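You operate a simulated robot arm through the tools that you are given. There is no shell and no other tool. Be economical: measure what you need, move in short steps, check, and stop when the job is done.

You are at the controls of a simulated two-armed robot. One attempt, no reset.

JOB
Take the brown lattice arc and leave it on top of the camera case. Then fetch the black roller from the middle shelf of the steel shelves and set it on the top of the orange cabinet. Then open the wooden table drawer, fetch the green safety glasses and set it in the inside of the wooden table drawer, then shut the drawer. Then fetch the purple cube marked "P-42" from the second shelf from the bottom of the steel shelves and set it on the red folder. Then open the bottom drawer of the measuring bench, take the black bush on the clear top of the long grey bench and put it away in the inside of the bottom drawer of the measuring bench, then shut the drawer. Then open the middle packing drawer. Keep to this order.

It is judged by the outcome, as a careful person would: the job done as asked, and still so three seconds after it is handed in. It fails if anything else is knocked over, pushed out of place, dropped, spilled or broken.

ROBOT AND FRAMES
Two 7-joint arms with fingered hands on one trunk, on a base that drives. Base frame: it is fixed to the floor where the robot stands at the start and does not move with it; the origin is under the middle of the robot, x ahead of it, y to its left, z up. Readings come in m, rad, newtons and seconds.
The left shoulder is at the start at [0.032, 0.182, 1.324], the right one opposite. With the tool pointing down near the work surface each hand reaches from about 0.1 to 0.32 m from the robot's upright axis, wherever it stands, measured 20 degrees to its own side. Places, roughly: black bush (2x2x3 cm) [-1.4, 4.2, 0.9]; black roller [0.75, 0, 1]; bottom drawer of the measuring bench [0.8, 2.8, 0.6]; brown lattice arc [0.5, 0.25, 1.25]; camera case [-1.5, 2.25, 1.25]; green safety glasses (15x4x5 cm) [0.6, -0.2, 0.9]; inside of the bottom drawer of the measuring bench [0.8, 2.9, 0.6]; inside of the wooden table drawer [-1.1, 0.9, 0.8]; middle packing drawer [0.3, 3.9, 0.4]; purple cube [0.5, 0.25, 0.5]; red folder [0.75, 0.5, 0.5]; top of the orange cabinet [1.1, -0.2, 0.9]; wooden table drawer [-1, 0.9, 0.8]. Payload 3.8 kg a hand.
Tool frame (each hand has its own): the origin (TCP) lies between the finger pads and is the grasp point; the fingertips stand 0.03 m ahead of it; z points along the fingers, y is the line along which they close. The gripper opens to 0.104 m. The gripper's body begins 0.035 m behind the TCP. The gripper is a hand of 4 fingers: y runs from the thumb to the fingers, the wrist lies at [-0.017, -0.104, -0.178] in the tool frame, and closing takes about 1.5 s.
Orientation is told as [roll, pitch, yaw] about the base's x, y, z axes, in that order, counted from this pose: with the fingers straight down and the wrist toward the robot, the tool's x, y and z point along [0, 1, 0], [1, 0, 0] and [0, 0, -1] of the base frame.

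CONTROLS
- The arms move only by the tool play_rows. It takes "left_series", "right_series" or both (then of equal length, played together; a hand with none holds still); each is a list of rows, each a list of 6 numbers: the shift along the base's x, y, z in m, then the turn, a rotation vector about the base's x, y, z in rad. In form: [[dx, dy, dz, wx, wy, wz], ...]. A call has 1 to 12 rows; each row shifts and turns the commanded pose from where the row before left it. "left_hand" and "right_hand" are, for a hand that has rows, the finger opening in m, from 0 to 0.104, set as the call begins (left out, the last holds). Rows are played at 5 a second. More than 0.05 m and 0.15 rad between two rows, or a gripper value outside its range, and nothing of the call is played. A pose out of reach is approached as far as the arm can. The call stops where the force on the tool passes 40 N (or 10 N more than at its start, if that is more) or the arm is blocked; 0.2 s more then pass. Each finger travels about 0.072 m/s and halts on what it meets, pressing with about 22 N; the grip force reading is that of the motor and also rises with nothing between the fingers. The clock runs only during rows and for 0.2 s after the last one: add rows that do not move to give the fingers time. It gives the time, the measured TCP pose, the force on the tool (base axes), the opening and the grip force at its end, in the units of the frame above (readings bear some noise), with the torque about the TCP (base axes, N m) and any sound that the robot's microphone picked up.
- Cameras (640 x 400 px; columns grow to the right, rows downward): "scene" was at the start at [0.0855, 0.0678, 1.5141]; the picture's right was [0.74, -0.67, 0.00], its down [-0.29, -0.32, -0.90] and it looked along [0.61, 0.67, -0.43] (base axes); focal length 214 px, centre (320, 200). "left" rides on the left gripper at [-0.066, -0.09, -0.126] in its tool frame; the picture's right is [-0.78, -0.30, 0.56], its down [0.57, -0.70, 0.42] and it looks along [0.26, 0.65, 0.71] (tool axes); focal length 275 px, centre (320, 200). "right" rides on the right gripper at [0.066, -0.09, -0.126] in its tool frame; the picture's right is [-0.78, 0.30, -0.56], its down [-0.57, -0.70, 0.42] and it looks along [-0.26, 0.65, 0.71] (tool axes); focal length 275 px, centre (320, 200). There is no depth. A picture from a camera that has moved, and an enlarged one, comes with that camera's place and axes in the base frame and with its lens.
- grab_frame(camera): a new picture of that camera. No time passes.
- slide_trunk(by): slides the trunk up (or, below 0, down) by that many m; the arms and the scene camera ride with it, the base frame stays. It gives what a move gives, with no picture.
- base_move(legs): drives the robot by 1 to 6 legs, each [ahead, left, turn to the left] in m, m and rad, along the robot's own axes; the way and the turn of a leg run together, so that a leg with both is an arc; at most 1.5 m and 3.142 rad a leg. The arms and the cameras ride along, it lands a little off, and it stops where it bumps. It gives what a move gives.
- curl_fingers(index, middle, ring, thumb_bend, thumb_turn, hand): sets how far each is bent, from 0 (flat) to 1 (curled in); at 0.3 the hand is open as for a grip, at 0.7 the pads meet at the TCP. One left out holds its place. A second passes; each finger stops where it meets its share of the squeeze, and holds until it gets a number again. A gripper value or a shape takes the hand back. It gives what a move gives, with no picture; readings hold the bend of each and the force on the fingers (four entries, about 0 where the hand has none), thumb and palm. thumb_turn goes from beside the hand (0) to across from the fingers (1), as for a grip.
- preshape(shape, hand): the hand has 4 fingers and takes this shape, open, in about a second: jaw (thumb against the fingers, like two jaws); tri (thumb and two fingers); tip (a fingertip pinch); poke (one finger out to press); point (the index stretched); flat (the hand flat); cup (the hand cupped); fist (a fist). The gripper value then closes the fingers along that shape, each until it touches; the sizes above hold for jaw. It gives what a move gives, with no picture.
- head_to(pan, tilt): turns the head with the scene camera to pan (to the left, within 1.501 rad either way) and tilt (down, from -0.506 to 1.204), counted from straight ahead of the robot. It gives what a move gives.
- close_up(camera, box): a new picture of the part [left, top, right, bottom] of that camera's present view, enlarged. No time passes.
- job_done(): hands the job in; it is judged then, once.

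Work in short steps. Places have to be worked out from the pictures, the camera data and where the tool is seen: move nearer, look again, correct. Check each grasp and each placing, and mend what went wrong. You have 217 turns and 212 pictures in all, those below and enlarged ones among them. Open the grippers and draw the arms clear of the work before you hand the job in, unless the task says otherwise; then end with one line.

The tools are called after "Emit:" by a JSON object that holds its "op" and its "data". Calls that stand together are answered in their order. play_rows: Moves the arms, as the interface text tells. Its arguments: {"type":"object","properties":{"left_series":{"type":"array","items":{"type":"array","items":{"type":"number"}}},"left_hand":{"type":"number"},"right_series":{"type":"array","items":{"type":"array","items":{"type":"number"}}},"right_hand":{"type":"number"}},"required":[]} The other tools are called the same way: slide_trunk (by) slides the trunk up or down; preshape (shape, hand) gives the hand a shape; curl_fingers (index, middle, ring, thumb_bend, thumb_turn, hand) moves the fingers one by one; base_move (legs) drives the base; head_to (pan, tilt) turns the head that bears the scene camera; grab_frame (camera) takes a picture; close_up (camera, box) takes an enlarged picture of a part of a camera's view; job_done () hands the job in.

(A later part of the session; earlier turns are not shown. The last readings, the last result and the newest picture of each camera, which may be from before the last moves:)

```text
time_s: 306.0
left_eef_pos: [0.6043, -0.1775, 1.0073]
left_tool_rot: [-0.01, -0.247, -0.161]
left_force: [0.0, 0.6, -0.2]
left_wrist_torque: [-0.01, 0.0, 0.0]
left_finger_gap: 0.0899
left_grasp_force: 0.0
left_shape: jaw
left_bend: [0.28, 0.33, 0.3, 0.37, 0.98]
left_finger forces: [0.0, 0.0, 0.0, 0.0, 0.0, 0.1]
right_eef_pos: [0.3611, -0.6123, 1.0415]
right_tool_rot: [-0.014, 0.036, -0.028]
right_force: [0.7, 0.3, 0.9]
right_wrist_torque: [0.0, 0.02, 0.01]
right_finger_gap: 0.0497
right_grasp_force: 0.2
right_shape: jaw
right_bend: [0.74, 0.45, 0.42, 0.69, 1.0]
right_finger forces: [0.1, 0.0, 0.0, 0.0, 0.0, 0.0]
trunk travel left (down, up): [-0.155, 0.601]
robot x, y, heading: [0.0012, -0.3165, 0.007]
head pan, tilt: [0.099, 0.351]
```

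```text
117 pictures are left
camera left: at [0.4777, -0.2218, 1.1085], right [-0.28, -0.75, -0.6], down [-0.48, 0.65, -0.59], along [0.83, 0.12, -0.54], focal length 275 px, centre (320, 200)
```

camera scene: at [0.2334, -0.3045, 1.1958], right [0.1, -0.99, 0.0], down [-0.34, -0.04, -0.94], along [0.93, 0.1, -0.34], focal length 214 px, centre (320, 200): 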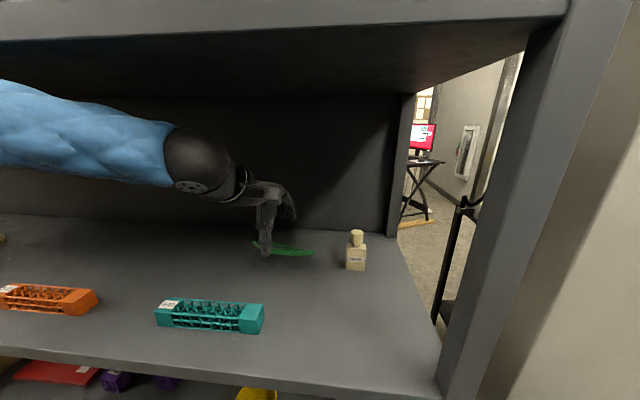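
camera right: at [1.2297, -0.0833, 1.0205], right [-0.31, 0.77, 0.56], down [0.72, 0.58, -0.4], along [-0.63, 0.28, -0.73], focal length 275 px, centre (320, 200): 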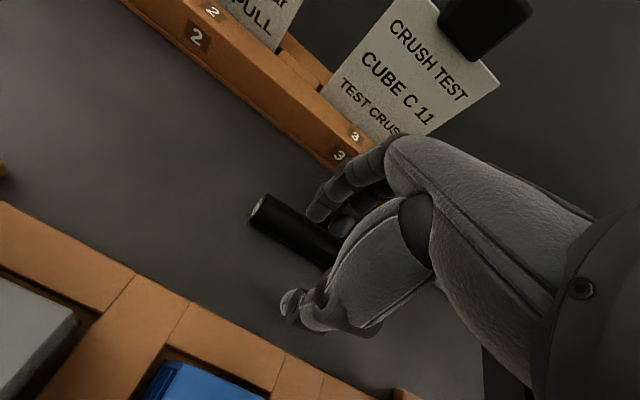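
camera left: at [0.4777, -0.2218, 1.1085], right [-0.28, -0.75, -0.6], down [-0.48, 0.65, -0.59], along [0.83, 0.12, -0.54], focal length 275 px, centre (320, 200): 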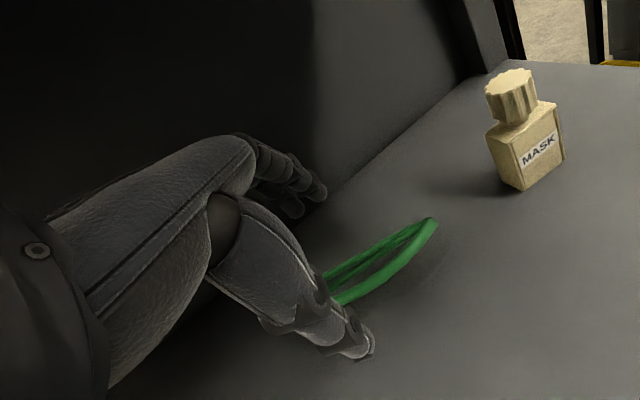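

Rim loop spans x≈0.59–0.63 under the hand. Lower to grasp height.

Emit:
{"op": "play_rows", "data": {"left_series": [[0.004, 0, -0.02, 0, 0, 0], [0.002, 0, -0.02, 0, 0, 0], [0, 0, -0.013, 0, 0, 0], [0, 0, -0.008, 0, 0, 0]]}}

Emit:
{"op": "grab_frame", "data": {"camera": "left"}}

Emit:
{"op": "close_up", "data": {"camera": "scene", "box": [200, 150, 380, 290]}}

```text
time_s: 307.0
left_eef_pos: [0.6088, -0.1783, 0.9464]
left_tool_rot: [-0.011, -0.246, -0.162]
left_force: [-0.3, 0.5, -0.9]
left_wrist_torque: [0.01, 0.0, -0.01]
left_finger_gap: 0.0898
left_grasp_force: 0.1
left_shape: jaw
left_bend: [0.28, 0.33, 0.3, 0.37, 0.98]
left_finger forces: [0.1, 0.1, 0.0, 0.0, 0.0, 0.0]
right_eef_pos: [0.3603, -0.6131, 1.0415]
right_tool_rot: [-0.013, 0.036, -0.03]
right_force: [0.1, 0.4, 0.1]
right_wrist_torque: [-0.01, -0.03, 0.03]
right_finger_gap: 0.0498
right_grasp_force: 0.1
right_shape: jaw
right_bend: [0.74, 0.45, 0.42, 0.69, 1.0]
right_finger forces: [0.0, 0.0, 0.0, 0.0, 0.0, 0.0]
trunk travel left (down, up): [-0.155, 0.601]
robot x, y, heading: [0.0014, -0.3152, 0.0]
head pan, tilt: [0.099, 0.351]
```

```text
116 pictures are left
camera left: at [0.4824, -0.222, 1.0463], right [-0.28, -0.75, -0.6], down [-0.48, 0.65, -0.59], along [0.83, 0.12, -0.54], focal length 275 px, centre (320, 200)
```

left: 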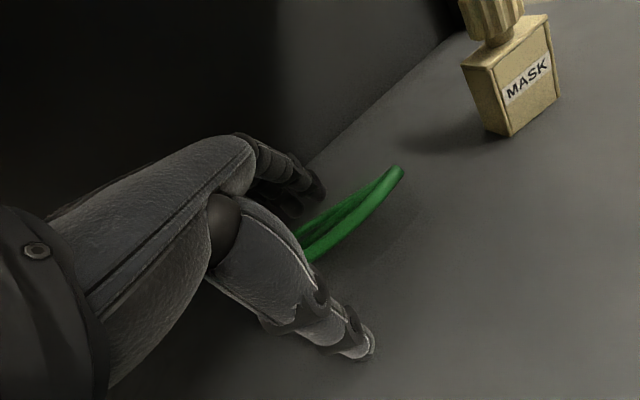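

```text
2.86 times, centred on (290, 220) of scene
camera zoom: at [0.2329, -0.3047, 1.196], right [0.1, -0.99, 0.0], down [-0.34, -0.04, -0.94], along [0.93, 0.1, -0.34], focal length 613 px, centre (406, 143)
```

zoom: 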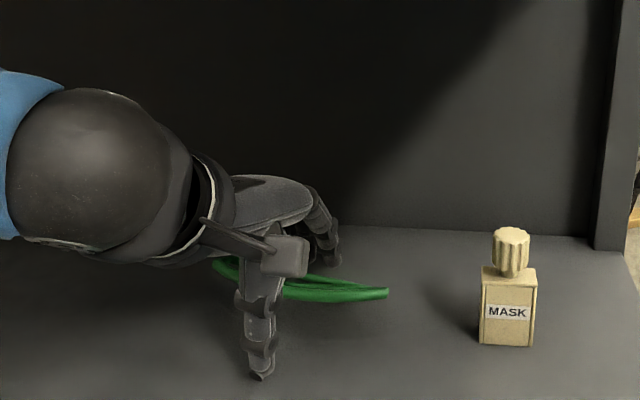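

Rim is between thumb and fingers at pad height. Close.

Emit:
{"op": "play_rows", "data": {"left_series": [[0, 0, -0.002, 0, 0.05, 0], [0, 0, 0, 0, 0, 0], [0, 0, 0, 0, 0, 0], [0, 0, 0, 0, 0, 0], [0, 0, 0, 0, 0, 0], [0, 0, 0, 0, 0, 0], [0, 0, 0, 0, 0, 0], [0, 0, 0, 0, 0, 0]], "left_hand": 0.0}}

Emit:
{"op": "grab_frame", "data": {"camera": "left"}}

```text
time_s: 308.8
left_eef_pos: [0.6089, -0.1794, 0.9455]
left_tool_rot: [-0.019, -0.197, -0.161]
left_force: [-0.1, -0.4, 1.0]
left_wrist_torque: [0.0, 0.05, -0.01]
left_finger_gap: 0.0351
left_grasp_force: 22.2
left_shape: jaw
left_bend: [0.74, 0.53, 0.5, 0.73, 1.0]
left_finger forces: [10.8, 5.9, 2.6, 0.1, 19.5, 0.0]
right_eef_pos: [0.3602, -0.613, 1.0406]
right_tool_rot: [-0.013, 0.033, -0.029]
right_force: [-0.7, -0.3, -0.1]
right_wrist_torque: [-0.03, 0.0, 0.0]
right_finger_gap: 0.0497
right_grasp_force: 0.1
right_shape: jaw
right_bend: [0.74, 0.45, 0.42, 0.69, 1.0]
right_finger forces: [0.1, 0.0, 0.1, 0.0, 0.0, 0.0]
trunk travel left (down, up): [-0.155, 0.601]
robot x, y, heading: [-0.0026, -0.3145, 0.003]
head pan, tilt: [0.099, 0.351]
```

```text
114 pictures are left
camera left: at [0.4869, -0.2219, 1.0507], right [-0.31, -0.75, -0.59], down [-0.5, 0.65, -0.56], along [0.81, 0.12, -0.58], focal length 275 px, centre (320, 200)
```

left: 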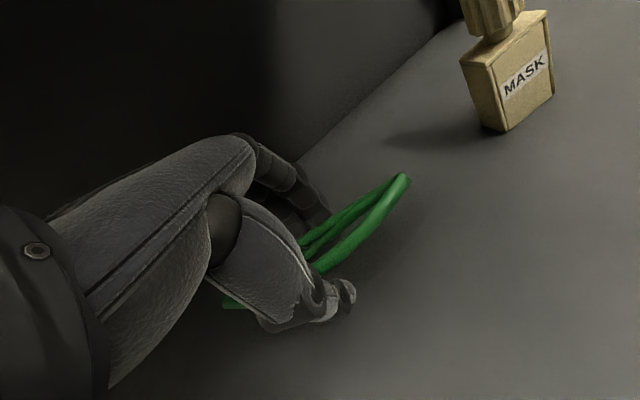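

Gripped at 3.5 cm gap. Lift slightly, check, then withdraw.

Emit:
{"op": "play_rows", "data": {"left_series": [[0, 0, 0.02, 0, 0, 0], [0, 0, 0.025, 0, 0, 0], [-0.01, 0, 0.02, 0, 0, 0], [-0.04, 0, 0, 0, 0, 0], [-0.04, 0, 0, 0, 0, 0], [-0.04, 0.0, 0, 0, 0, 0], [-0.04, 0.0, 0, 0, 0, 0]]}}

Emit:
{"op": "grab_frame", "data": {"camera": "left"}}

```text
time_s: 310.4
left_eef_pos: [0.4375, -0.1797, 1.01]
left_tool_rot: [-0.02, -0.198, -0.16]
left_force: [-1.3, -0.1, -0.2]
left_wrist_torque: [0.01, 0.01, 0.0]
left_finger_gap: 0.0352
left_grasp_force: 22.4
left_shape: jaw
left_bend: [0.74, 0.53, 0.5, 0.73, 1.0]
left_finger forces: [10.9, 5.9, 2.7, 0.0, 19.3, 0.0]
right_eef_pos: [0.3596, -0.6134, 1.0419]
right_tool_rot: [-0.013, 0.034, -0.03]
right_force: [-0.7, 0.5, 0.0]
right_wrist_torque: [0.0, -0.04, -0.02]
right_finger_gap: 0.05
right_grasp_force: 0.1
right_shape: jaw
right_bend: [0.74, 0.45, 0.42, 0.69, 1.0]
right_finger forces: [0.0, 0.0, 0.0, 0.0, 0.1, 0.1]
trunk travel left (down, up): [-0.155, 0.601]
robot x, y, heading: [0.0007, -0.3177, 0.008]
head pan, tilt: [0.099, 0.351]
```

```text
113 pictures are left
camera left: at [0.3134, -0.2232, 1.1158], right [-0.31, -0.75, -0.59], down [-0.5, 0.65, -0.56], along [0.81, 0.12, -0.58], focal length 275 px, centre (320, 200)
```

left: 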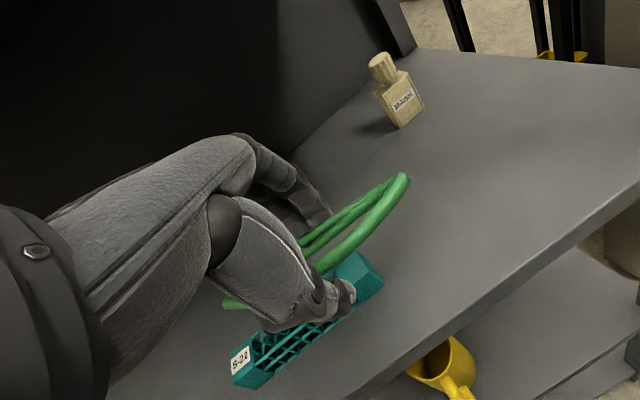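

Glasses held. Back out and drive to the open drawer.

Emit:
{"op": "base_move", "data": {"legs": [[-0.22, 0, 0], [0, 0, 1.565], [1.33, -0.1, 0], [0, 0, 1.57]]}}

Emit:
{"op": "head_to", "data": {"pan": 0.1, "tilt": 0.6}}

Emit:
{"op": "grab_frame", "data": {"camera": "scene"}}

Emit:
{"op": "grab_frame", "data": {"camera": "left"}}

```text
time_s: 314.4
left_eef_pos: [-0.0626, 0.1096, 1.0111]
left_tool_rot: [-0.021, -0.201, 0.745]
left_force: [0.4, 0.1, -0.5]
left_wrist_torque: [0.0, 0.02, 0.01]
left_finger_gap: 0.0348
left_grasp_force: 21.9
left_shape: jaw
left_bend: [0.74, 0.53, 0.5, 0.73, 1.0]
left_finger forces: [11.0, 5.9, 2.7, 0.0, 19.6, 0.0]
right_eef_pos: [0.2382, -0.2282, 1.047]
right_tool_rot: [0.003, 0.017, 0.831]
right_force: [0.9, 1.2, -0.3]
right_wrist_torque: [0.0, 0.02, 0.03]
right_finger_gap: 0.0497
right_grasp_force: 0.0
right_shape: jaw
right_bend: [0.74, 0.45, 0.42, 0.69, 1.0]
right_finger forces: [0.0, 0.0, 0.0, 0.0, 0.0, 0.1]
trunk travel left (down, up): [-0.155, 0.601]
robot x, y, heading: [-0.2218, -0.3178, 0.907]
head pan, tilt: [0.099, 0.351]
stopped in leg 2: the robot was blocked; the commanded pose is now the measured one
```

```text
time_s: 315.2
left_eef_pos: [-0.0638, 0.1082, 1.0125]
left_tool_rot: [-0.021, -0.202, 0.747]
left_force: [0.5, -0.6, -0.8]
left_wrist_torque: [0.03, -0.01, -0.01]
left_finger_gap: 0.0347
left_grasp_force: 22.1
left_shape: jaw
left_bend: [0.74, 0.53, 0.5, 0.73, 1.0]
left_finger forces: [11.0, 6.0, 2.8, 0.0, 19.6, 0.0]
right_eef_pos: [0.238, -0.2286, 1.0457]
right_tool_rot: [0.002, 0.017, 0.832]
right_force: [0.1, -0.5, 0.2]
right_wrist_torque: [-0.02, -0.02, 0.0]
right_finger_gap: 0.05
right_grasp_force: 0.2
right_shape: jaw
right_bend: [0.74, 0.45, 0.42, 0.69, 1.0]
right_finger forces: [0.1, 0.1, 0.0, 0.0, 0.0, 0.0]
trunk travel left (down, up): [-0.155, 0.601]
robot x, y, heading: [-0.2205, -0.3144, 0.906]
head pan, tilt: [0.099, 0.6]
```

```text
112 pictures are left
camera scene: at [-0.0951, -0.1349, 1.1751], right [0.85, -0.53, 0.0], down [-0.29, -0.47, -0.83], along [0.44, 0.7, -0.56], focal length 214 px, centre (320, 200)
```

scene: 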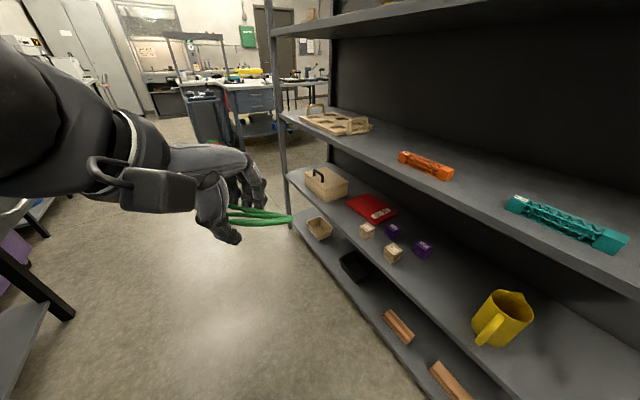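

```text
111 pictures are left
camera left: at [-0.1043, -0.015, 1.1174], right [0.4, -0.7, -0.59], down [-0.82, 0.01, -0.57], along [0.4, 0.71, -0.57], focal length 275 px, centre (320, 200)
```

left: 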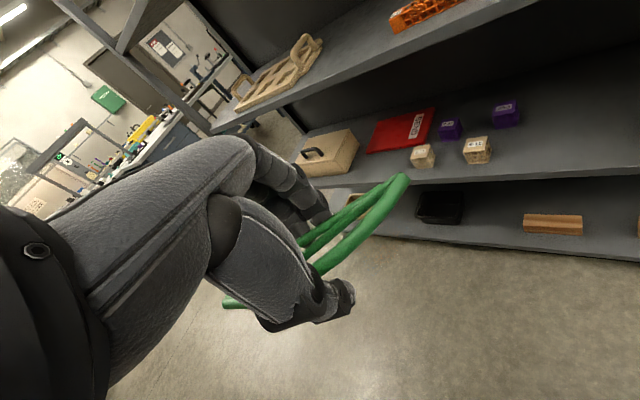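

The right elbow met the shelf/wall while turning; glasses still held. Shift away from the shelf, then continue turning.

Emit:
{"op": "base_move", "data": {"legs": [[-0.1, 0.13, 0], [0, 0, 0.66], [1.28, -0.15, 0], [0, 0, 1.57]]}}

Emit:
{"op": "grab_frame", "data": {"camera": "scene"}}

```text
time_s: 328.2
left_eef_pos: [-0.6711, 0.8192, 1.0091]
left_tool_rot: [-0.02, -0.195, 2.974]
left_force: [-0.3, -0.1, -0.8]
left_wrist_torque: [0.01, 0.03, 0.03]
left_finger_gap: 0.0347
left_grasp_force: 22.2
left_shape: jaw
left_bend: [0.74, 0.53, 0.51, 0.73, 1.0]
left_finger forces: [10.6, 5.7, 2.6, 0.0, 18.8, 0.0]
right_eef_pos: [-0.5874, 1.2621, 1.0437]
right_tool_rot: [0.001, 0.027, 3.063]
right_force: [0.1, -0.1, 0.7]
right_wrist_torque: [-0.03, -0.04, 0.01]
right_finger_gap: 0.0499
right_grasp_force: 0.2
right_shape: jaw
right_bend: [0.74, 0.45, 0.42, 0.69, 1.0]
right_finger forces: [0.0, 0.1, 0.0, 0.1, 0.0, 0.1]
trunk travel left (down, up): [-0.155, 0.601]
robot x, y, heading: [-0.2336, 0.9478, 3.14]
head pan, tilt: [0.099, 0.6]
```

```text
110 pictures are left
camera scene: at [-0.4632, 0.942, 1.1732], right [-0.1, 1.0, 0.0], down [0.56, 0.05, -0.82], along [-0.82, -0.08, -0.57], focal length 214 px, centre (320, 200)
```

scene: 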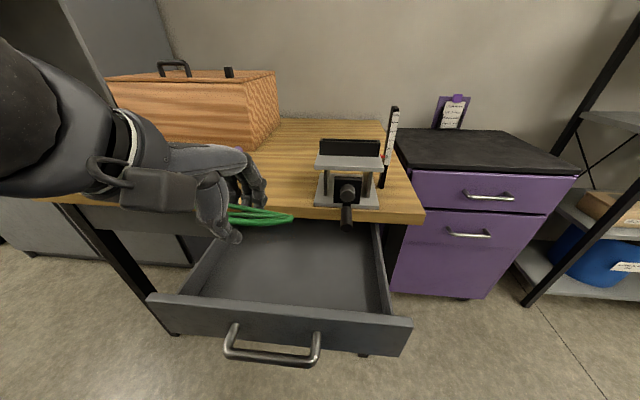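

The open drawer is right below: interior x≈-0.87…-0.66, y≈0.68–1.03. Move over its middle and lower partway.

Emit:
{"op": "play_rows", "data": {"left_series": [[-0.03, 0.01, 0, 0, 0.05, 0.05], [-0.03, 0.01, 0, 0, 0.05, 0.05], [-0.025, 0.01, -0.02, 0, 0.05, 0.05], [0, 0, -0.03, 0, 0, 0], [0, 0, -0.03, 0, 0, 0]]}}

Emit:
{"op": "slide_trunk", "data": {"by": -0.08}}

Emit:
{"op": "grab_frame", "data": {"camera": "scene"}}

Emit:
{"op": "grab_frame", "data": {"camera": "left"}}

```text
time_s: 329.4
left_eef_pos: [-0.7557, 0.8479, 0.9271]
left_tool_rot: [-0.007, -0.343, 3.122]
left_force: [0.0, 0.2, -0.3]
left_wrist_torque: [-0.01, 0.0, -0.01]
left_finger_gap: 0.0346
left_grasp_force: 22.3
left_shape: jaw
left_bend: [0.74, 0.53, 0.51, 0.73, 1.0]
left_finger forces: [10.5, 5.7, 2.7, 0.1, 19.0, 0.0]
right_eef_pos: [-0.5895, 1.2626, 1.0433]
right_tool_rot: [0.002, 0.03, 3.064]
right_force: [0.5, -0.8, -0.6]
right_wrist_torque: [-0.03, -0.03, 0.03]
right_finger_gap: 0.0499
right_grasp_force: 0.0
right_shape: jaw
right_bend: [0.74, 0.45, 0.42, 0.69, 1.0]
right_finger forces: [0.0, 0.1, 0.0, 0.0, 0.1, 0.0]
trunk travel left (down, up): [-0.155, 0.601]
robot x, y, heading: [-0.2324, 0.9554, 3.138]
head pan, tilt: [0.099, 0.6]
```

```text
time_s: 330.6
left_eef_pos: [-0.7553, 0.8472, 0.8498]
left_tool_rot: [-0.006, -0.346, 3.122]
left_force: [-0.3, -0.6, -0.2]
left_wrist_torque: [-0.02, -0.01, -0.01]
left_finger_gap: 0.0345
left_grasp_force: 22.4
left_shape: jaw
left_bend: [0.74, 0.53, 0.51, 0.73, 1.0]
left_finger forces: [10.7, 5.7, 2.7, 0.0, 19.0, 0.1]
right_eef_pos: [-0.5873, 1.2613, 0.965]
right_tool_rot: [0.003, 0.025, 3.063]
right_force: [0.5, -0.5, 0.4]
right_wrist_torque: [0.0, -0.02, 0.03]
right_finger_gap: 0.0499
right_grasp_force: 0.0
right_shape: jaw
right_bend: [0.74, 0.45, 0.42, 0.69, 1.0]
right_finger forces: [0.0, 0.0, 0.0, 0.0, 0.0, 0.0]
trunk travel left (down, up): [-0.075, 0.681]
robot x, y, heading: [-0.2313, 0.948, 3.139]
head pan, tilt: [0.099, 0.6]
```

```text
109 pictures are left
camera scene: at [-0.5106, 0.9422, 1.0887], right [-0.1, 1.0, 0.0], down [0.56, 0.05, -0.83], along [-0.82, -0.08, -0.56], focal length 214 px, centre (320, 200)
```

scene: 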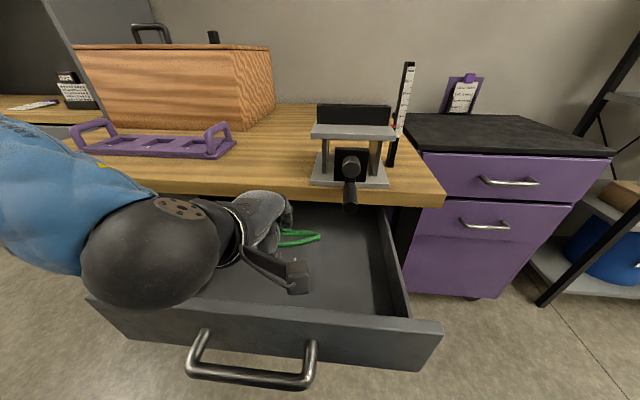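

```text
108 pictures are left
camera left: at [-0.6276, 0.912, 0.937], right [0.11, 0.78, -0.62], down [0.5, -0.58, -0.64], along [-0.86, -0.24, -0.45], focal length 275 px, centre (320, 200)
```

left: 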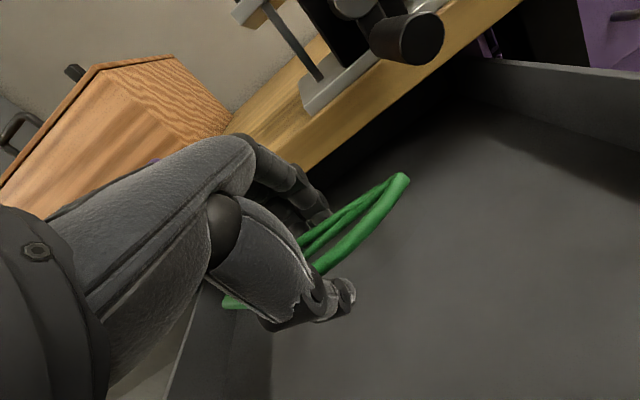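

Glasses hang inside the drawer area. Level the pitch and lower until contact.

Emit:
{"op": "play_rows", "data": {"left_series": [[0.005, 0, -0.015, 0, -0.075, 0], [0.005, 0, -0.015, 0, -0.075, 0], [0, 0, -0.015, 0, 0, 0], [0, 0, -0.01, 0, 0, 0], [0, 0, -0.005, 0, 0, 0]]}}

Emit:
{"op": "grab_frame", "data": {"camera": "left"}}

```text
time_s: 331.8
left_eef_pos: [-0.7462, 0.8492, 0.7911]
left_tool_rot: [-0.013, -0.205, 3.123]
left_force: [1.7, -1.9, 22.8]
left_wrist_torque: [-0.09, -0.12, 0.01]
left_finger_gap: 0.0361
left_grasp_force: 21.8
left_shape: jaw
left_bend: [0.74, 0.52, 0.49, 0.74, 1.0]
left_finger forces: [13.5, 7.8, 3.3, 0.0, 25.1, 0.0]
right_eef_pos: [-0.5863, 1.2628, 0.9644]
right_tool_rot: [0.005, 0.024, 3.063]
right_force: [0.5, -0.5, -0.2]
right_wrist_torque: [-0.03, -0.01, -0.02]
right_finger_gap: 0.05
right_grasp_force: 0.0
right_shape: jaw
right_bend: [0.74, 0.45, 0.42, 0.69, 1.0]
right_finger forces: [0.0, 0.0, 0.0, 0.0, 0.1, 0.0]
trunk travel left (down, up): [-0.075, 0.681]
robot x, y, heading: [-0.2306, 0.9488, 3.142]
head pan, tilt: [0.099, 0.6]
```

```text
107 pictures are left
camera left: at [-0.6319, 0.9126, 0.8972], right [0.19, 0.78, -0.6], down [0.59, -0.58, -0.56], along [-0.79, -0.24, -0.57], focal length 275 px, centre (320, 200)
```

left: 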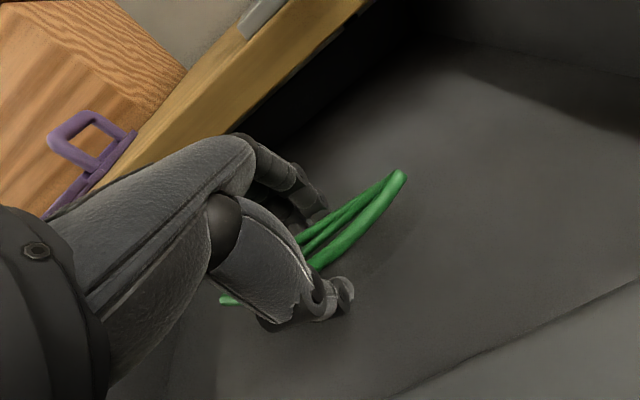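

Contact with the drawer floor (≈0.75). Raise 3 mm and open.

Emit:
{"op": "play_rows", "data": {"left_series": [[0, 0, 0.004, 0, 0, 0], [0, 0, 0, 0, 0, 0]]}}

Emit:
{"op": "play_rows", "data": {"left_series": [[0, 0, 0.003, 0, 0, 0], [0, 0, 0.003, 0, 0, 0], [0, 0, 0.003, 0, 0, 0], [0, 0, 0, 0, 0, 0]], "left_hand": 0.08}}

Emit:
{"op": "grab_frame", "data": {"camera": "left"}}

```text
time_s: 332.4
left_eef_pos: [-0.746, 0.8492, 0.7923]
left_tool_rot: [-0.008, -0.193, 3.122]
left_force: [-0.1, 1.2, 15.1]
left_wrist_torque: [-0.04, -0.01, 0.0]
left_finger_gap: 0.0364
left_grasp_force: 21.5
left_shape: jaw
left_bend: [0.74, 0.52, 0.49, 0.74, 1.0]
left_finger forces: [13.0, 7.6, 2.9, 0.2, 22.9, 0.1]
right_eef_pos: [-0.588, 1.2622, 0.9636]
right_tool_rot: [0.002, 0.025, 3.063]
right_force: [0.6, -0.1, 0.7]
right_wrist_torque: [0.01, 0.01, 0.01]
right_finger_gap: 0.05
right_grasp_force: 0.0
right_shape: jaw
right_bend: [0.74, 0.45, 0.42, 0.69, 1.0]
right_finger forces: [0.0, 0.0, 0.0, 0.0, 0.1, 0.0]
trunk travel left (down, up): [-0.075, 0.681]
robot x, y, heading: [-0.2304, 0.952, 3.139]
head pan, tilt: [0.099, 0.6]
```

```text
time_s: 333.4
left_eef_pos: [-0.7461, 0.8487, 0.801]
left_tool_rot: [-0.008, -0.192, 3.122]
left_force: [-0.2, -0.7, 0.4]
left_wrist_torque: [0.0, 0.0, -0.01]
left_finger_gap: 0.0795
left_grasp_force: 0.0
left_shape: jaw
left_bend: [0.27, 0.35, 0.32, 0.51, 0.98]
left_finger forces: [0.0, 0.0, 0.1, 0.0, 0.1, 0.0]
right_eef_pos: [-0.5885, 1.2615, 0.9628]
right_tool_rot: [0.002, 0.028, 3.062]
right_force: [-0.6, 1.1, 0.4]
right_wrist_torque: [0.01, 0.03, -0.01]
right_finger_gap: 0.0497
right_grasp_force: 0.1
right_shape: jaw
right_bend: [0.74, 0.45, 0.42, 0.69, 1.0]
right_finger forces: [0.0, 0.1, 0.0, 0.1, 0.0, 0.1]
trunk travel left (down, up): [-0.075, 0.681]
robot x, y, heading: [-0.2311, 0.9507, 3.138]
head pan, tilt: [0.099, 0.6]
```

```text
106 pictures are left
camera left: at [-0.6328, 0.9123, 0.907], right [0.2, 0.78, -0.6], down [0.59, -0.58, -0.56], along [-0.78, -0.24, -0.58], focal length 275 px, centre (320, 200)
```

left: 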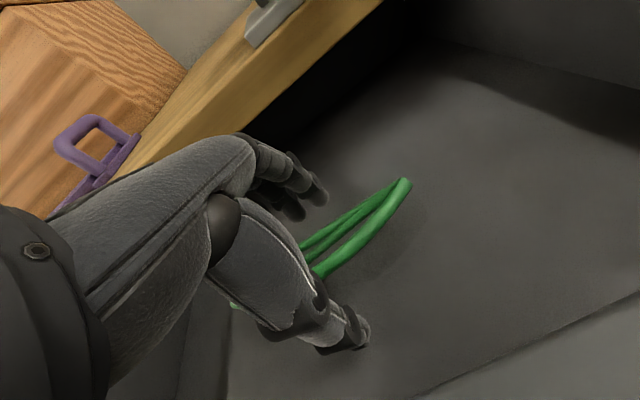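

Released. Lift straight up out of the drawer.

Emit:
{"op": "play_rows", "data": {"left_series": [[0, 0, 0.03, 0, 0, 0], [0, 0, 0.04, 0, 0, 0], [0, 0, 0.04, 0, 0, 0], [0, 0, 0.04, 0, 0, 0], [0.04, 0, 0.02, 0, 0, 0], [0.04, 0, 0, 0, 0, 0], [0.04, 0, 0, 0, 0, 0]]}}

Emit:
{"op": "grab_frame", "data": {"camera": "scene"}}

```text
time_s: 335.0
left_eef_pos: [-0.6369, 0.8418, 0.9691]
left_tool_rot: [-0.011, -0.179, -3.125]
left_force: [-3.3, -2.1, -1.2]
left_wrist_torque: [0.16, -0.28, 0.03]
left_finger_gap: 0.08
left_grasp_force: 0.0
left_shape: jaw
left_bend: [0.27, 0.35, 0.32, 0.5, 0.98]
left_finger forces: [0.0, 0.0, 0.0, 0.0, 0.0, 0.0]
right_eef_pos: [-0.589, 1.2615, 0.9642]
right_tool_rot: [0.003, 0.028, 3.062]
right_force: [-0.4, 0.6, -0.1]
right_wrist_torque: [-0.01, -0.05, 0.02]
right_finger_gap: 0.0501
right_grasp_force: 0.0
right_shape: jaw
right_bend: [0.74, 0.45, 0.42, 0.69, 1.0]
right_finger forces: [0.0, 0.1, 0.0, 0.0, 0.0, 0.0]
trunk travel left (down, up): [-0.075, 0.681]
robot x, y, heading: [-0.2301, 0.9483, 3.14]
head pan, tilt: [0.099, 0.6]
stopped in row 7 (left hand): the force on the tool passed its limit at 98 N (the readings are from after the stop); the commanded pose is now the measured one
```

```text
105 pictures are left
camera scene: at [-0.5116, 0.9422, 1.0881], right [-0.09, 1.0, 0.0], down [0.56, 0.05, -0.82], along [-0.82, -0.08, -0.57], focal length 214 px, centre (320, 200)
```

scene: 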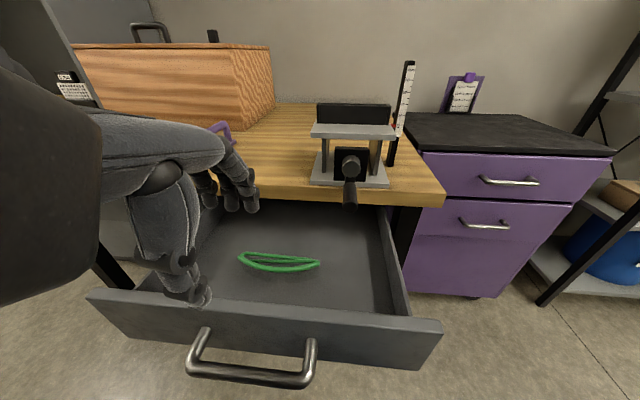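

The glasses lie in the drawer. Back the base away, then pitch the left hand forward and close its fingers to push the drawer shut.

Emit:
{"op": "base_move", "data": {"legs": [[-0.25, 0, 0]]}}

Emit:
{"op": "play_rows", "data": {"left_series": [[-0.03, -0.03, 0, 0, 0, 0], [-0.02, -0.03, -0.01, 0, 0.145, 0], [-0.01, -0.03, -0.02, 0, 0.145, 0], [0, -0.03, -0.03, 0, 0.145, 0], [0, -0.03, -0.03, 0, 0.145, 0], [0, 0, -0.03, 0, 0.145, 0], [0, 0, -0.03, 0, 0.145, 0], [0, 0, -0.03, 0, 0.14, 0]], "left_hand": 0.0}}

Emit:
{"op": "grab_frame", "data": {"camera": "scene"}}

```text
time_s: 336.9
left_eef_pos: [-0.3842, 0.8427, 0.9694]
left_tool_rot: [-0.011, -0.179, -3.132]
left_force: [-9.6, -2.5, -4.3]
left_wrist_torque: [-0.07, -0.66, 0.46]
left_finger_gap: 0.0797
left_grasp_force: 0.1
left_shape: jaw
left_bend: [0.27, 0.35, 0.32, 0.5, 0.98]
left_finger forces: [0.1, 0.1, 0.0, 0.0, 0.1, 0.0]
right_eef_pos: [-0.3329, 1.2616, 0.9631]
right_tool_rot: [0.003, 0.026, 3.058]
right_force: [0.1, -1.1, 0.5]
right_wrist_torque: [0.0, -0.01, 0.0]
right_finger_gap: 0.0498
right_grasp_force: 0.0
right_shape: jaw
right_bend: [0.74, 0.45, 0.42, 0.69, 1.0]
right_finger forces: [0.0, 0.0, 0.0, 0.0, 0.0, 0.0]
trunk travel left (down, up): [-0.075, 0.681]
robot x, y, heading: [0.0245, 0.9529, 3.129]
head pan, tilt: [0.099, 0.6]
```

```text
time_s: 338.7
left_eef_pos: [-0.5972, 0.7078, 0.8886]
left_tool_rot: [-0.039, -1.187, -3.107]
left_force: [-0.3, 0.0, -0.5]
left_wrist_torque: [-0.04, 0.0, -0.01]
left_finger_gap: 0.0
left_grasp_force: 22.4
left_shape: jaw
left_bend: [0.7, 0.7, 0.7, 0.49, 1.0]
left_finger forces: [0.0, 0.1, 0.1, 0.0, 0.1, 0.0]
left hand out of reach, approached as far as the arm can: row 2, 3, 4, 5, 6, 7
right_eef_pos: [-0.3344, 1.2631, 0.9635]
right_tool_rot: [0.003, 0.027, 3.059]
right_force: [-0.5, -0.5, -0.9]
right_wrist_torque: [0.03, -0.03, 0.0]
right_finger_gap: 0.0497
right_grasp_force: 0.1
right_shape: jaw
right_bend: [0.74, 0.45, 0.42, 0.69, 1.0]
right_finger forces: [0.0, 0.1, 0.0, 0.0, 0.0, 0.0]
trunk travel left (down, up): [-0.075, 0.681]
robot x, y, heading: [0.0173, 0.9471, 3.132]
head pan, tilt: [0.099, 0.6]
```

```text
104 pictures are left
camera scene: at [-0.2586, 0.9418, 1.0881], right [-0.09, 1.0, 0.0], down [0.56, 0.05, -0.82], along [-0.82, -0.07, -0.57], focal length 214 px, centre (320, 200)
```

scene: 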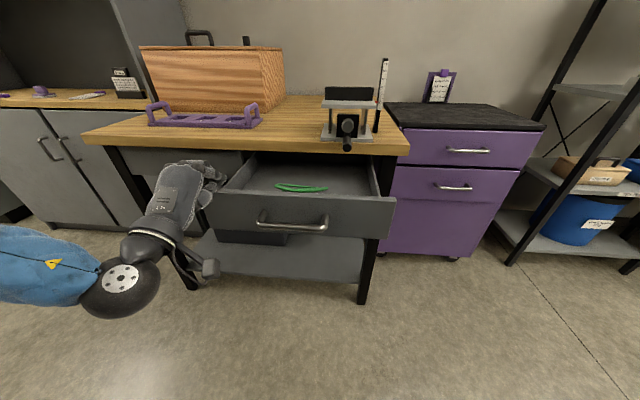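

Hand is slightly left and high. Shift the base back/right, then lower to handle height.

Emit:
{"op": "base_move", "data": {"legs": [[-0.12, 0, 0], [0, -0.14, 0]]}}

Emit:
{"op": "play_rows", "data": {"left_series": [[0, 0, -0.03, 0, 0, 0], [0, 0, -0.03, 0, 0, 0], [0, 0, -0.03, 0, 0, 0]]}}

Emit:
{"op": "grab_frame", "data": {"camera": "scene"}}

```text
time_s: 339.9
left_eef_pos: [-0.5058, 0.7078, 0.8902]
left_tool_rot: [-0.038, -1.192, -3.112]
left_force: [0.5, 0.8, -0.4]
left_wrist_torque: [0.0, 0.01, 0.0]
left_finger_gap: 0.0
left_grasp_force: 21.6
left_shape: jaw
left_bend: [0.7, 0.7, 0.7, 0.49, 1.0]
left_finger forces: [0.0, 0.0, 0.0, 0.1, 0.0, 0.1]
right_eef_pos: [-0.2416, 1.2614, 0.964]
right_tool_rot: [0.005, 0.023, 3.054]
right_force: [0.1, 0.0, -0.3]
right_wrist_torque: [0.02, -0.01, -0.03]
right_finger_gap: 0.0499
right_grasp_force: 0.0
right_shape: jaw
right_bend: [0.74, 0.45, 0.42, 0.69, 1.0]
right_finger forces: [0.0, 0.1, 0.0, 0.1, 0.0, 0.0]
trunk travel left (down, up): [-0.075, 0.681]
robot x, y, heading: [0.1146, 0.9465, 3.129]
head pan, tilt: [0.099, 0.6]
stopped in leg 1: the robot was blocked; the commanded pose is now the measured one
```

```text
time_s: 340.7
left_eef_pos: [-0.5037, 0.7084, 0.8008]
left_tool_rot: [-0.039, -1.19, -3.112]
left_force: [0.1, 0.4, 0.0]
left_wrist_torque: [0.0, -0.01, 0.0]
left_finger_gap: 0.0
left_grasp_force: 21.9
left_shape: jaw
left_bend: [0.7, 0.7, 0.7, 0.49, 1.0]
left_finger forces: [0.0, 0.0, 0.0, 0.0, 0.1, 0.0]
right_eef_pos: [-0.2428, 1.2625, 0.9638]
right_tool_rot: [0.003, 0.024, 3.056]
right_force: [0.1, -0.3, 0.6]
right_wrist_torque: [0.01, 0.0, -0.02]
right_finger_gap: 0.0498
right_grasp_force: 0.0
right_shape: jaw
right_bend: [0.74, 0.45, 0.42, 0.69, 1.0]
right_finger forces: [0.0, 0.0, 0.1, 0.0, 0.1, 0.0]
trunk travel left (down, up): [-0.075, 0.681]
robot x, y, heading: [0.1125, 0.9465, 3.127]
head pan, tilt: [0.099, 0.6]
```

```text
103 pictures are left
camera scene: at [-0.1671, 0.9411, 1.0882], right [-0.09, 1.0, 0.0], down [0.56, 0.05, -0.82], along [-0.82, -0.07, -0.57], focal length 214 px, centre (320, 200)
```

scene: 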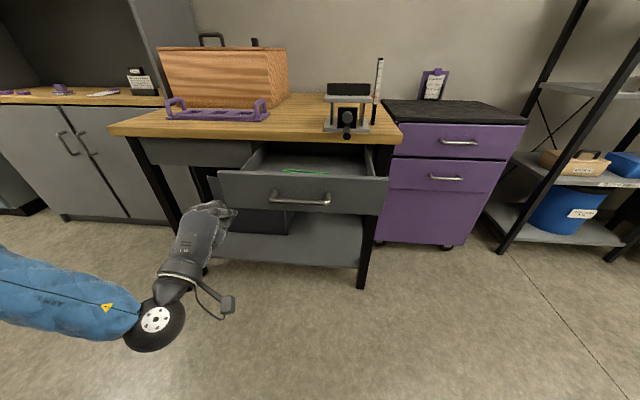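

Robot's back touched the shelf lightly. Move ahead a little, shift right, check alignment with the drawer's middle.

Emit:
{"op": "base_move", "data": {"legs": [[0.03, -0.14, 0.01]]}}

Emit:
{"op": "play_rows", "data": {"left_series": [[-0.03, 0, 0, 0, 0, 0], [-0.03, 0, 0, 0, 0, 0], [-0.03, 0, 0, 0, 0, 0], [-0.03, 0, 0, 0, 0, 0], [-0.03, 0, 0, 0, 0, 0]]}}

Emit:
{"op": "grab_frame", "data": {"camera": "scene"}}

```text
time_s: 342.1
left_eef_pos: [-0.531, 0.8472, 0.8003]
left_tool_rot: [-0.037, -1.191, -3.105]
left_force: [-0.7, 0.1, 0.3]
left_wrist_torque: [-0.05, -0.01, -0.02]
left_finger_gap: 0.0
left_grasp_force: 22.3
left_shape: jaw
left_bend: [0.7, 0.7, 0.7, 0.49, 1.0]
left_finger forces: [0.0, 0.0, 0.0, 0.0, 0.0, 0.1]
right_eef_pos: [-0.2741, 1.402, 0.9645]
right_tool_rot: [0.003, 0.024, 3.064]
right_force: [0.7, 0.6, 0.3]
right_wrist_torque: [0.01, 0.01, -0.01]
right_finger_gap: 0.05
right_grasp_force: 0.1
right_shape: jaw
right_bend: [0.74, 0.45, 0.42, 0.69, 1.0]
right_finger forces: [0.0, 0.1, 0.0, 0.1, 0.0, 0.0]
trunk travel left (down, up): [-0.075, 0.681]
robot x, y, heading: [0.0846, 1.0887, 3.143]
head pan, tilt: [0.099, 0.6]
```

```text
time_s: 343.3
left_eef_pos: [-0.682, 0.8481, 0.8011]
left_tool_rot: [-0.037, -1.192, -3.105]
left_force: [0.1, 0.3, 0.0]
left_wrist_torque: [0.0, -0.04, 0.01]
left_finger_gap: 0.0002
left_grasp_force: 21.7
left_shape: jaw
left_bend: [0.7, 0.7, 0.7, 0.49, 1.0]
left_finger forces: [0.0, 0.0, 0.0, 0.1, 0.1, 0.0]
right_eef_pos: [-0.2737, 1.4014, 0.9636]
right_tool_rot: [0.002, 0.024, 3.065]
right_force: [1.1, 0.2, 0.2]
right_wrist_torque: [0.01, 0.02, -0.02]
right_finger_gap: 0.05
right_grasp_force: 0.0
right_shape: jaw
right_bend: [0.74, 0.45, 0.42, 0.69, 1.0]
right_finger forces: [0.1, 0.0, 0.0, 0.1, 0.0, 0.1]
trunk travel left (down, up): [-0.075, 0.681]
robot x, y, heading: [0.0826, 1.0906, 3.139]
head pan, tilt: [0.099, 0.6]
```

```text
102 pictures are left
camera scene: at [-0.1961, 1.0817, 1.0882], right [-0.1, 1.0, 0.0], down [0.56, 0.06, -0.82], along [-0.82, -0.08, -0.57], focal length 214 px, centre (320, 200)
```

scene: 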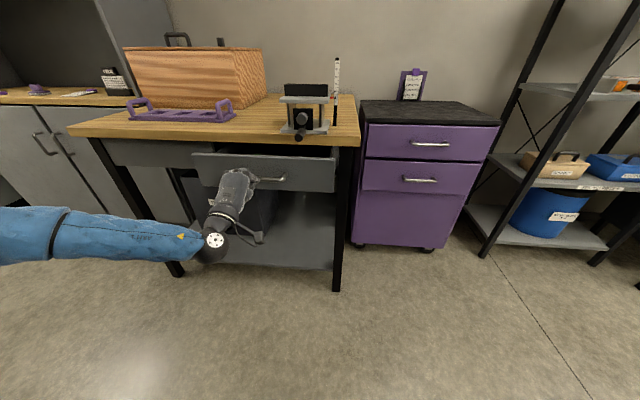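

The drawer slides in easily. Continue pushing with base then gentle arm steps.

Emit:
{"op": "base_move", "data": {"legs": [[0.12, 0, 0]]}}

Emit:
{"op": "play_rows", "data": {"left_series": [[-0.01, 0, 0, 0, 0, 0], [-0.01, 0, 0, 0, 0, 0], [-0.01, 0, 0, 0, 0, 0], [-0.01, 0, 0, 0, 0, 0], [-0.01, 0, 0, 0, 0, 0]]}}

Emit:
{"op": "grab_frame", "data": {"camera": "scene"}}

```text
time_s: 344.5
left_eef_pos: [-0.8008, 0.8495, 0.8007]
left_tool_rot: [-0.036, -1.192, -3.105]
left_force: [4.5, 0.3, 1.0]
left_wrist_torque: [-0.03, -0.02, 0.03]
left_finger_gap: 0.0001
left_grasp_force: 22.0
left_shape: jaw
left_bend: [0.7, 0.7, 0.7, 0.49, 1.0]
left_finger forces: [0.0, 0.1, 0.0, 0.0, 0.0, 0.0]
right_eef_pos: [-0.3915, 1.4017, 0.9646]
right_tool_rot: [0.004, 0.022, 3.065]
right_force: [-0.7, 0.3, 0.0]
right_wrist_torque: [-0.02, -0.01, 0.01]
right_finger_gap: 0.0501
right_grasp_force: 0.1
right_shape: jaw
right_bend: [0.74, 0.45, 0.42, 0.69, 1.0]
right_finger forces: [0.0, 0.0, 0.0, 0.0, 0.0, 0.0]
trunk travel left (down, up): [-0.075, 0.681]
robot x, y, heading: [-0.0324, 1.0929, 3.137]
head pan, tilt: [0.099, 0.6]
```

```text
time_s: 344.9
left_eef_pos: [-0.8039, 0.8484, 0.8039]
left_tool_rot: [-0.038, -1.197, -3.105]
left_force: [29.1, -2.0, 5.2]
left_wrist_torque: [-0.06, -0.2, 0.21]
left_finger_gap: 0.0
left_grasp_force: 22.0
left_shape: jaw
left_bend: [0.7, 0.7, 0.7, 0.49, 1.0]
left_finger forces: [0.0, 0.0, 0.0, 0.1, 0.0, 0.0]
right_eef_pos: [-0.3908, 1.4006, 0.9648]
right_tool_rot: [0.005, 0.021, 3.065]
right_force: [0.5, 0.0, -0.1]
right_wrist_torque: [0.0, 0.02, -0.01]
right_finger_gap: 0.0498
right_grasp_force: 0.0
right_shape: jaw
right_bend: [0.74, 0.45, 0.42, 0.69, 1.0]
right_finger forces: [0.1, 0.1, 0.1, 0.0, 0.0, 0.1]
trunk travel left (down, up): [-0.075, 0.681]
robot x, y, heading: [-0.0348, 1.0946, 3.142]
head pan, tilt: [0.099, 0.6]
stopped in row 2 (left hand): the force on the tool passed its limit at 48 N (the readings are from after the stop); the commanded pose is now the measured one
```

```text
101 pictures are left
camera scene: at [-0.3116, 1.0814, 1.0894], right [-0.1, 1.0, 0.0], down [0.56, 0.06, -0.83], along [-0.82, -0.08, -0.56], focal length 214 px, centre (320, 200)
```

scene: 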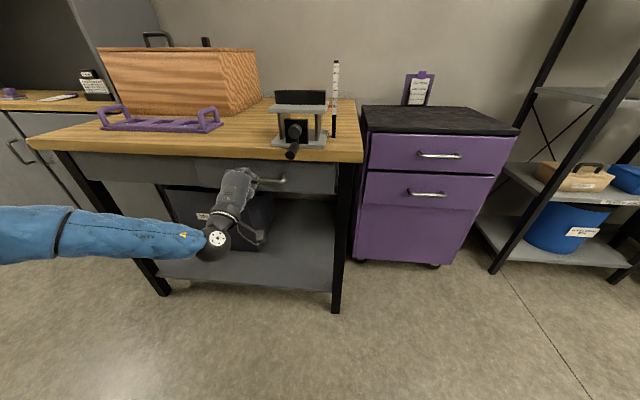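

Hard stop: drawer appears shut. Back off and verify.

Emit:
{"op": "base_move", "data": {"legs": [[-0.08, 0, 0]]}}

Emit:
{"op": "play_rows", "data": {"left_series": [[0.04, 0, 0, 0, 0, 0], [0.04, 0, 0, 0, 0, 0], [0.04, 0, 0.02, 0, 0, 0], [0.04, -0.02, 0.03, 0, -0.1, 0], [0.04, -0.02, 0.03, 0, -0.1, 0], [0.03, 0, 0.03, 0, -0.1, 0]], "left_hand": 0.09}}

Emit:
{"op": "close_up", "data": {"camera": "scene", "box": [40, 120, 360, 320]}}

```text
time_s: 346.0
left_eef_pos: [-0.726, 0.8492, 0.8002]
left_tool_rot: [-0.037, -1.193, -3.11]
left_force: [0.2, -0.3, -0.4]
left_wrist_torque: [0.01, 0.0, -0.01]
left_finger_gap: 0.0001
left_grasp_force: 21.8
left_shape: jaw
left_bend: [0.7, 0.7, 0.7, 0.49, 1.0]
left_finger forces: [0.0, 0.1, 0.0, 0.0, 0.0, 0.0]
right_eef_pos: [-0.312, 1.4018, 0.9645]
right_tool_rot: [0.003, 0.024, 3.066]
right_force: [-0.5, 0.0, -0.3]
right_wrist_torque: [0.02, 0.01, -0.01]
right_finger_gap: 0.0501
right_grasp_force: 0.1
right_shape: jaw
right_bend: [0.74, 0.45, 0.42, 0.69, 1.0]
right_finger forces: [0.1, 0.1, 0.0, 0.0, 0.0, 0.0]
trunk travel left (down, up): [-0.075, 0.681]
robot x, y, heading: [0.0457, 1.0881, 3.142]
head pan, tilt: [0.099, 0.6]
```

```text
refused: row 4 steps farther than a row can; nothing moved
```

```text
2.00 times, centred on (200, 220) of scene
camera zoom: at [-0.2342, 1.0818, 1.0885], right [-0.1, 1.0, 0.0], down [0.56, 0.06, -0.83], along [-0.82, -0.08, -0.56], focal length 429 px, centre (560, 160)
```

zoom: 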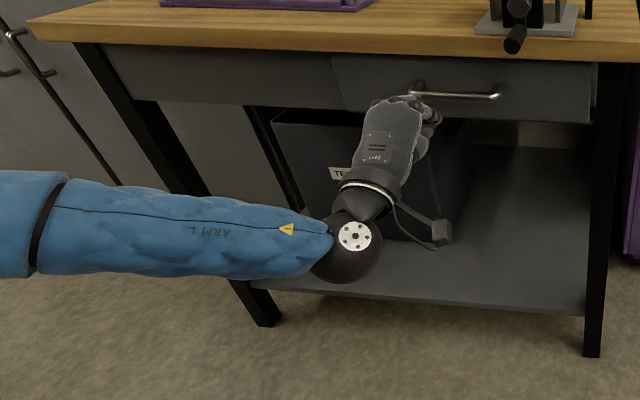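

Drawer is flush shut. Now fold the left arm back with smaller steps.

Emit:
{"op": "play_rows", "data": {"left_series": [[0.038, -0.008, 0.004, 0, -0.07, 0], [0.038, -0.008, 0.004, 0, -0.07, 0], [0.038, -0.008, 0.004, 0, -0.07, 0], [0.038, -0.008, 0.004, 0, -0.07, 0], [0.038, -0.008, 0.004, 0, -0.07, 0], [0.038, -0.008, 0.004, 0, -0.07, 0], [0.038, -0.008, 0.004, 0, -0.07, 0], [0.038, -0.008, 0.004, 0, -0.07, 0], [0.038, -0.008, 0.004, 0, -0.07, 0], [0.038, -0.008, 0.004, 0, -0.07, 0], [0.03, -0.008, 0.004, 0, -0.07, 0]], "left_hand": 0.09}}

Emit:
{"op": "base_move", "data": {"legs": [[0.25, 0, 0], [0, 0, 1.57]]}}

Emit:
{"op": "base_move", "data": {"legs": [[0.9, 0, 0], [0, 0, 1.57]]}}

Emit:
{"op": "head_to", "data": {"pan": 0.2, "tilt": 0.7}}

Emit:
{"op": "grab_frame", "data": {"camera": "scene"}}

```text
time_s: 348.4
left_eef_pos: [-0.4632, 0.6875, 0.8298]
left_tool_rot: [-0.011, -0.421, -3.13]
left_force: [-0.1, 0.5, 0.2]
left_wrist_torque: [0.03, 0.0, 0.02]
left_finger_gap: 0.0897
left_grasp_force: 0.1
left_shape: jaw
left_bend: [0.28, 0.33, 0.3, 0.37, 0.98]
left_finger forces: [0.1, 0.0, 0.0, 0.0, 0.0, 0.0]
left hand out of reach, approached as far as the arm can: row 5, 6, 7, 8, 9, 10, 11
right_eef_pos: [-0.3114, 1.4003, 0.964]
right_tool_rot: [0.005, 0.024, 3.065]
right_force: [-0.8, -0.3, 0.1]
right_wrist_torque: [-0.01, 0.0, 0.0]
right_finger_gap: 0.0498
right_grasp_force: 0.0
right_shape: jaw
right_bend: [0.74, 0.45, 0.42, 0.69, 1.0]
right_finger forces: [0.0, 0.0, 0.1, 0.0, 0.0, 0.0]
trunk travel left (down, up): [-0.075, 0.681]
robot x, y, heading: [0.0431, 1.0913, 3.144]
head pan, tilt: [0.099, 0.6]
```

```text
time_s: 353.3
left_eef_pos: [0.0659, 0.5037, 0.829]
left_tool_rot: [-0.012, -0.421, -1.796]
left_force: [0.0, -0.7, -0.4]
left_wrist_torque: [-0.01, -0.02, -0.03]
left_finger_gap: 0.0898
left_grasp_force: 0.1
left_shape: jaw
left_bend: [0.28, 0.33, 0.3, 0.37, 0.98]
left_finger forces: [0.0, 0.0, 0.0, 0.0, 0.0, 0.0]
right_eef_pos: [-0.5963, 0.8245, 0.9663]
right_tool_rot: [0.01, 0.012, -1.911]
right_force: [-0.1, -0.2, 0.4]
right_wrist_torque: [0.02, -0.03, 0.01]
right_finger_gap: 0.0498
right_grasp_force: 0.0
right_shape: jaw
right_bend: [0.74, 0.45, 0.42, 0.69, 1.0]
right_finger forces: [0.0, 0.0, 0.0, 0.1, 0.0, 0.0]
trunk travel left (down, up): [-0.075, 0.681]
robot x, y, heading: [-0.2053, 1.0906, -1.814]
head pan, tilt: [0.099, 0.6]
stopped in leg 2: the robot was blocked; the commanded pose is now the measured one
```

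```text
time_s: 353.9
left_eef_pos: [0.0655, 0.5033, 0.8277]
left_tool_rot: [-0.013, -0.419, -1.797]
left_force: [-0.3, -0.7, -0.3]
left_wrist_torque: [0.0, 0.01, -0.01]
left_finger_gap: 0.09
left_grasp_force: 0.0
left_shape: jaw
left_bend: [0.28, 0.33, 0.3, 0.37, 0.98]
left_finger forces: [0.0, 0.0, 0.0, 0.0, 0.1, 0.0]
right_eef_pos: [-0.5969, 0.8239, 0.9665]
right_tool_rot: [0.015, 0.015, -1.915]
right_force: [0.4, 0.0, 0.1]
right_wrist_torque: [0.04, -0.04, 0.02]
right_finger_gap: 0.05
right_grasp_force: 0.0
right_shape: jaw
right_bend: [0.74, 0.45, 0.42, 0.69, 1.0]
right_finger forces: [0.1, 0.0, 0.0, 0.1, 0.1, 0.0]
trunk travel left (down, up): [-0.075, 0.681]
robot x, y, heading: [-0.2118, 1.0958, -1.812]
head pan, tilt: [0.099, 0.6]
stopped in leg 1: the robot was blocked; the commanded pose is now the measured one
```

```text
time_s: 354.6
left_eef_pos: [0.0664, 0.5029, 0.8274]
left_tool_rot: [-0.013, -0.42, -1.797]
left_force: [0.3, 0.4, 0.6]
left_wrist_torque: [0.01, 0.01, 0.02]
left_finger_gap: 0.0901
left_grasp_force: 0.1
left_shape: jaw
left_bend: [0.28, 0.33, 0.3, 0.37, 0.98]
left_finger forces: [0.1, 0.0, 0.0, 0.1, 0.0, 0.1]
right_eef_pos: [-0.5967, 0.8242, 0.9665]
right_tool_rot: [0.013, 0.015, -1.912]
right_force: [0.3, -1.4, 0.0]
right_wrist_torque: [0.0, 0.0, -0.01]
right_finger_gap: 0.0498
right_grasp_force: 0.0
right_shape: jaw
right_bend: [0.74, 0.45, 0.42, 0.69, 1.0]
right_finger forces: [0.0, 0.0, 0.2, 0.0, 0.1, 0.0]
trunk travel left (down, up): [-0.075, 0.681]
robot x, y, heading: [-0.2063, 1.0896, -1.814]
head pan, tilt: [0.201, 0.7]
```

```text
99 pictures are left
camera scene: at [-0.2552, 0.8236, 1.0803], right [-1.0, 0.04, 0.0], down [0.03, 0.64, -0.77], along [-0.03, -0.77, -0.64], focal length 214 px, centre (320, 200)
```

scene: 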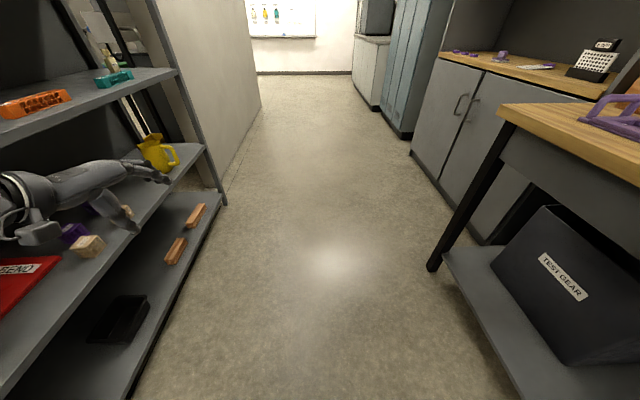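

The right arm touched the table side. Shift away from the table and look right to check nothing was disturbed.

Emit:
{"op": "base_move", "data": {"legs": [[0, 0.13, 0]]}}

Emit:
{"op": "head_to", "data": {"pan": -1.2, "tilt": 0.4}}

Emit:
{"op": "grab_frame", "data": {"camera": "scene"}}

```text
time_s: 355.6
left_eef_pos: [0.1033, 0.4913, 0.8319]
left_tool_rot: [-0.014, -0.421, -1.782]
left_force: [0.0, 0.5, 0.2]
left_wrist_torque: [0.01, 0.0, 0.01]
left_finger_gap: 0.0898
left_grasp_force: 0.0
left_shape: jaw
left_bend: [0.28, 0.33, 0.3, 0.37, 0.98]
left_finger forces: [0.0, 0.0, 0.0, 0.1, 0.1, 0.1]
right_eef_pos: [-0.5652, 0.8135, 0.9615]
right_tool_rot: [0.025, 0.019, -1.913]
right_force: [-0.1, 0.3, 0.0]
right_wrist_torque: [0.0, -0.03, 0.0]
right_finger_gap: 0.0499
right_grasp_force: 0.0
right_shape: jaw
right_bend: [0.74, 0.45, 0.42, 0.69, 1.0]
right_finger forces: [0.0, 0.0, 0.1, 0.0, 0.0, 0.0]
trunk travel left (down, up): [-0.075, 0.681]
robot x, y, heading: [-0.1678, 1.0843, -1.82]
head pan, tilt: [0.201, 0.7]
stopped in leg 1: the robot was blocked; the commanded pose is now the measured one
```

```text
time_s: 357.1
left_eef_pos: [0.1033, 0.4895, 0.8309]
left_tool_rot: [-0.014, -0.42, -1.779]
left_force: [0.6, 0.3, -0.4]
left_wrist_torque: [0.02, -0.04, -0.01]
left_finger_gap: 0.09
left_grasp_force: 0.1
left_shape: jaw
left_bend: [0.28, 0.33, 0.3, 0.37, 0.98]
left_finger forces: [0.0, 0.0, 0.1, 0.1, 0.1, 0.1]
right_eef_pos: [-0.5647, 0.812, 0.9603]
right_tool_rot: [0.026, 0.023, -1.912]
right_force: [-0.5, -0.8, 0.6]
right_wrist_torque: [0.04, -0.01, -0.06]
right_finger_gap: 0.0499
right_grasp_force: 0.1
right_shape: jaw
right_bend: [0.74, 0.45, 0.42, 0.69, 1.0]
right_finger forces: [0.0, 0.0, 0.1, 0.1, 0.1, 0.1]
trunk travel left (down, up): [-0.075, 0.681]
robot x, y, heading: [-0.1625, 1.0826, -1.815]
head pan, tilt: [-1.201, 0.4]
```

```text
98 pictures are left
camera scene: at [-0.3151, 0.8837, 1.1046], right [-0.13, 0.99, 0.0], down [0.4, 0.05, -0.92], along [-0.91, -0.12, -0.4], focal length 214 px, centre (320, 200)
```

scene: 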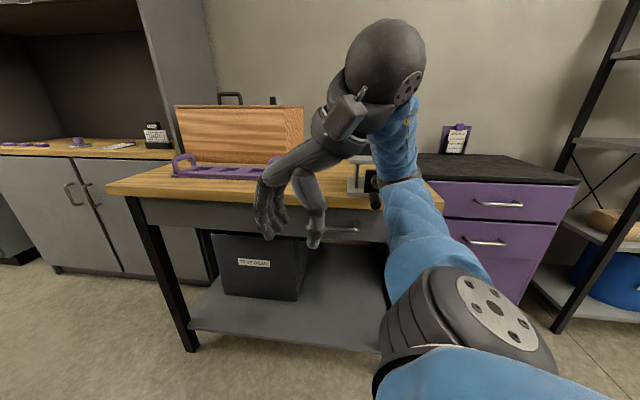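

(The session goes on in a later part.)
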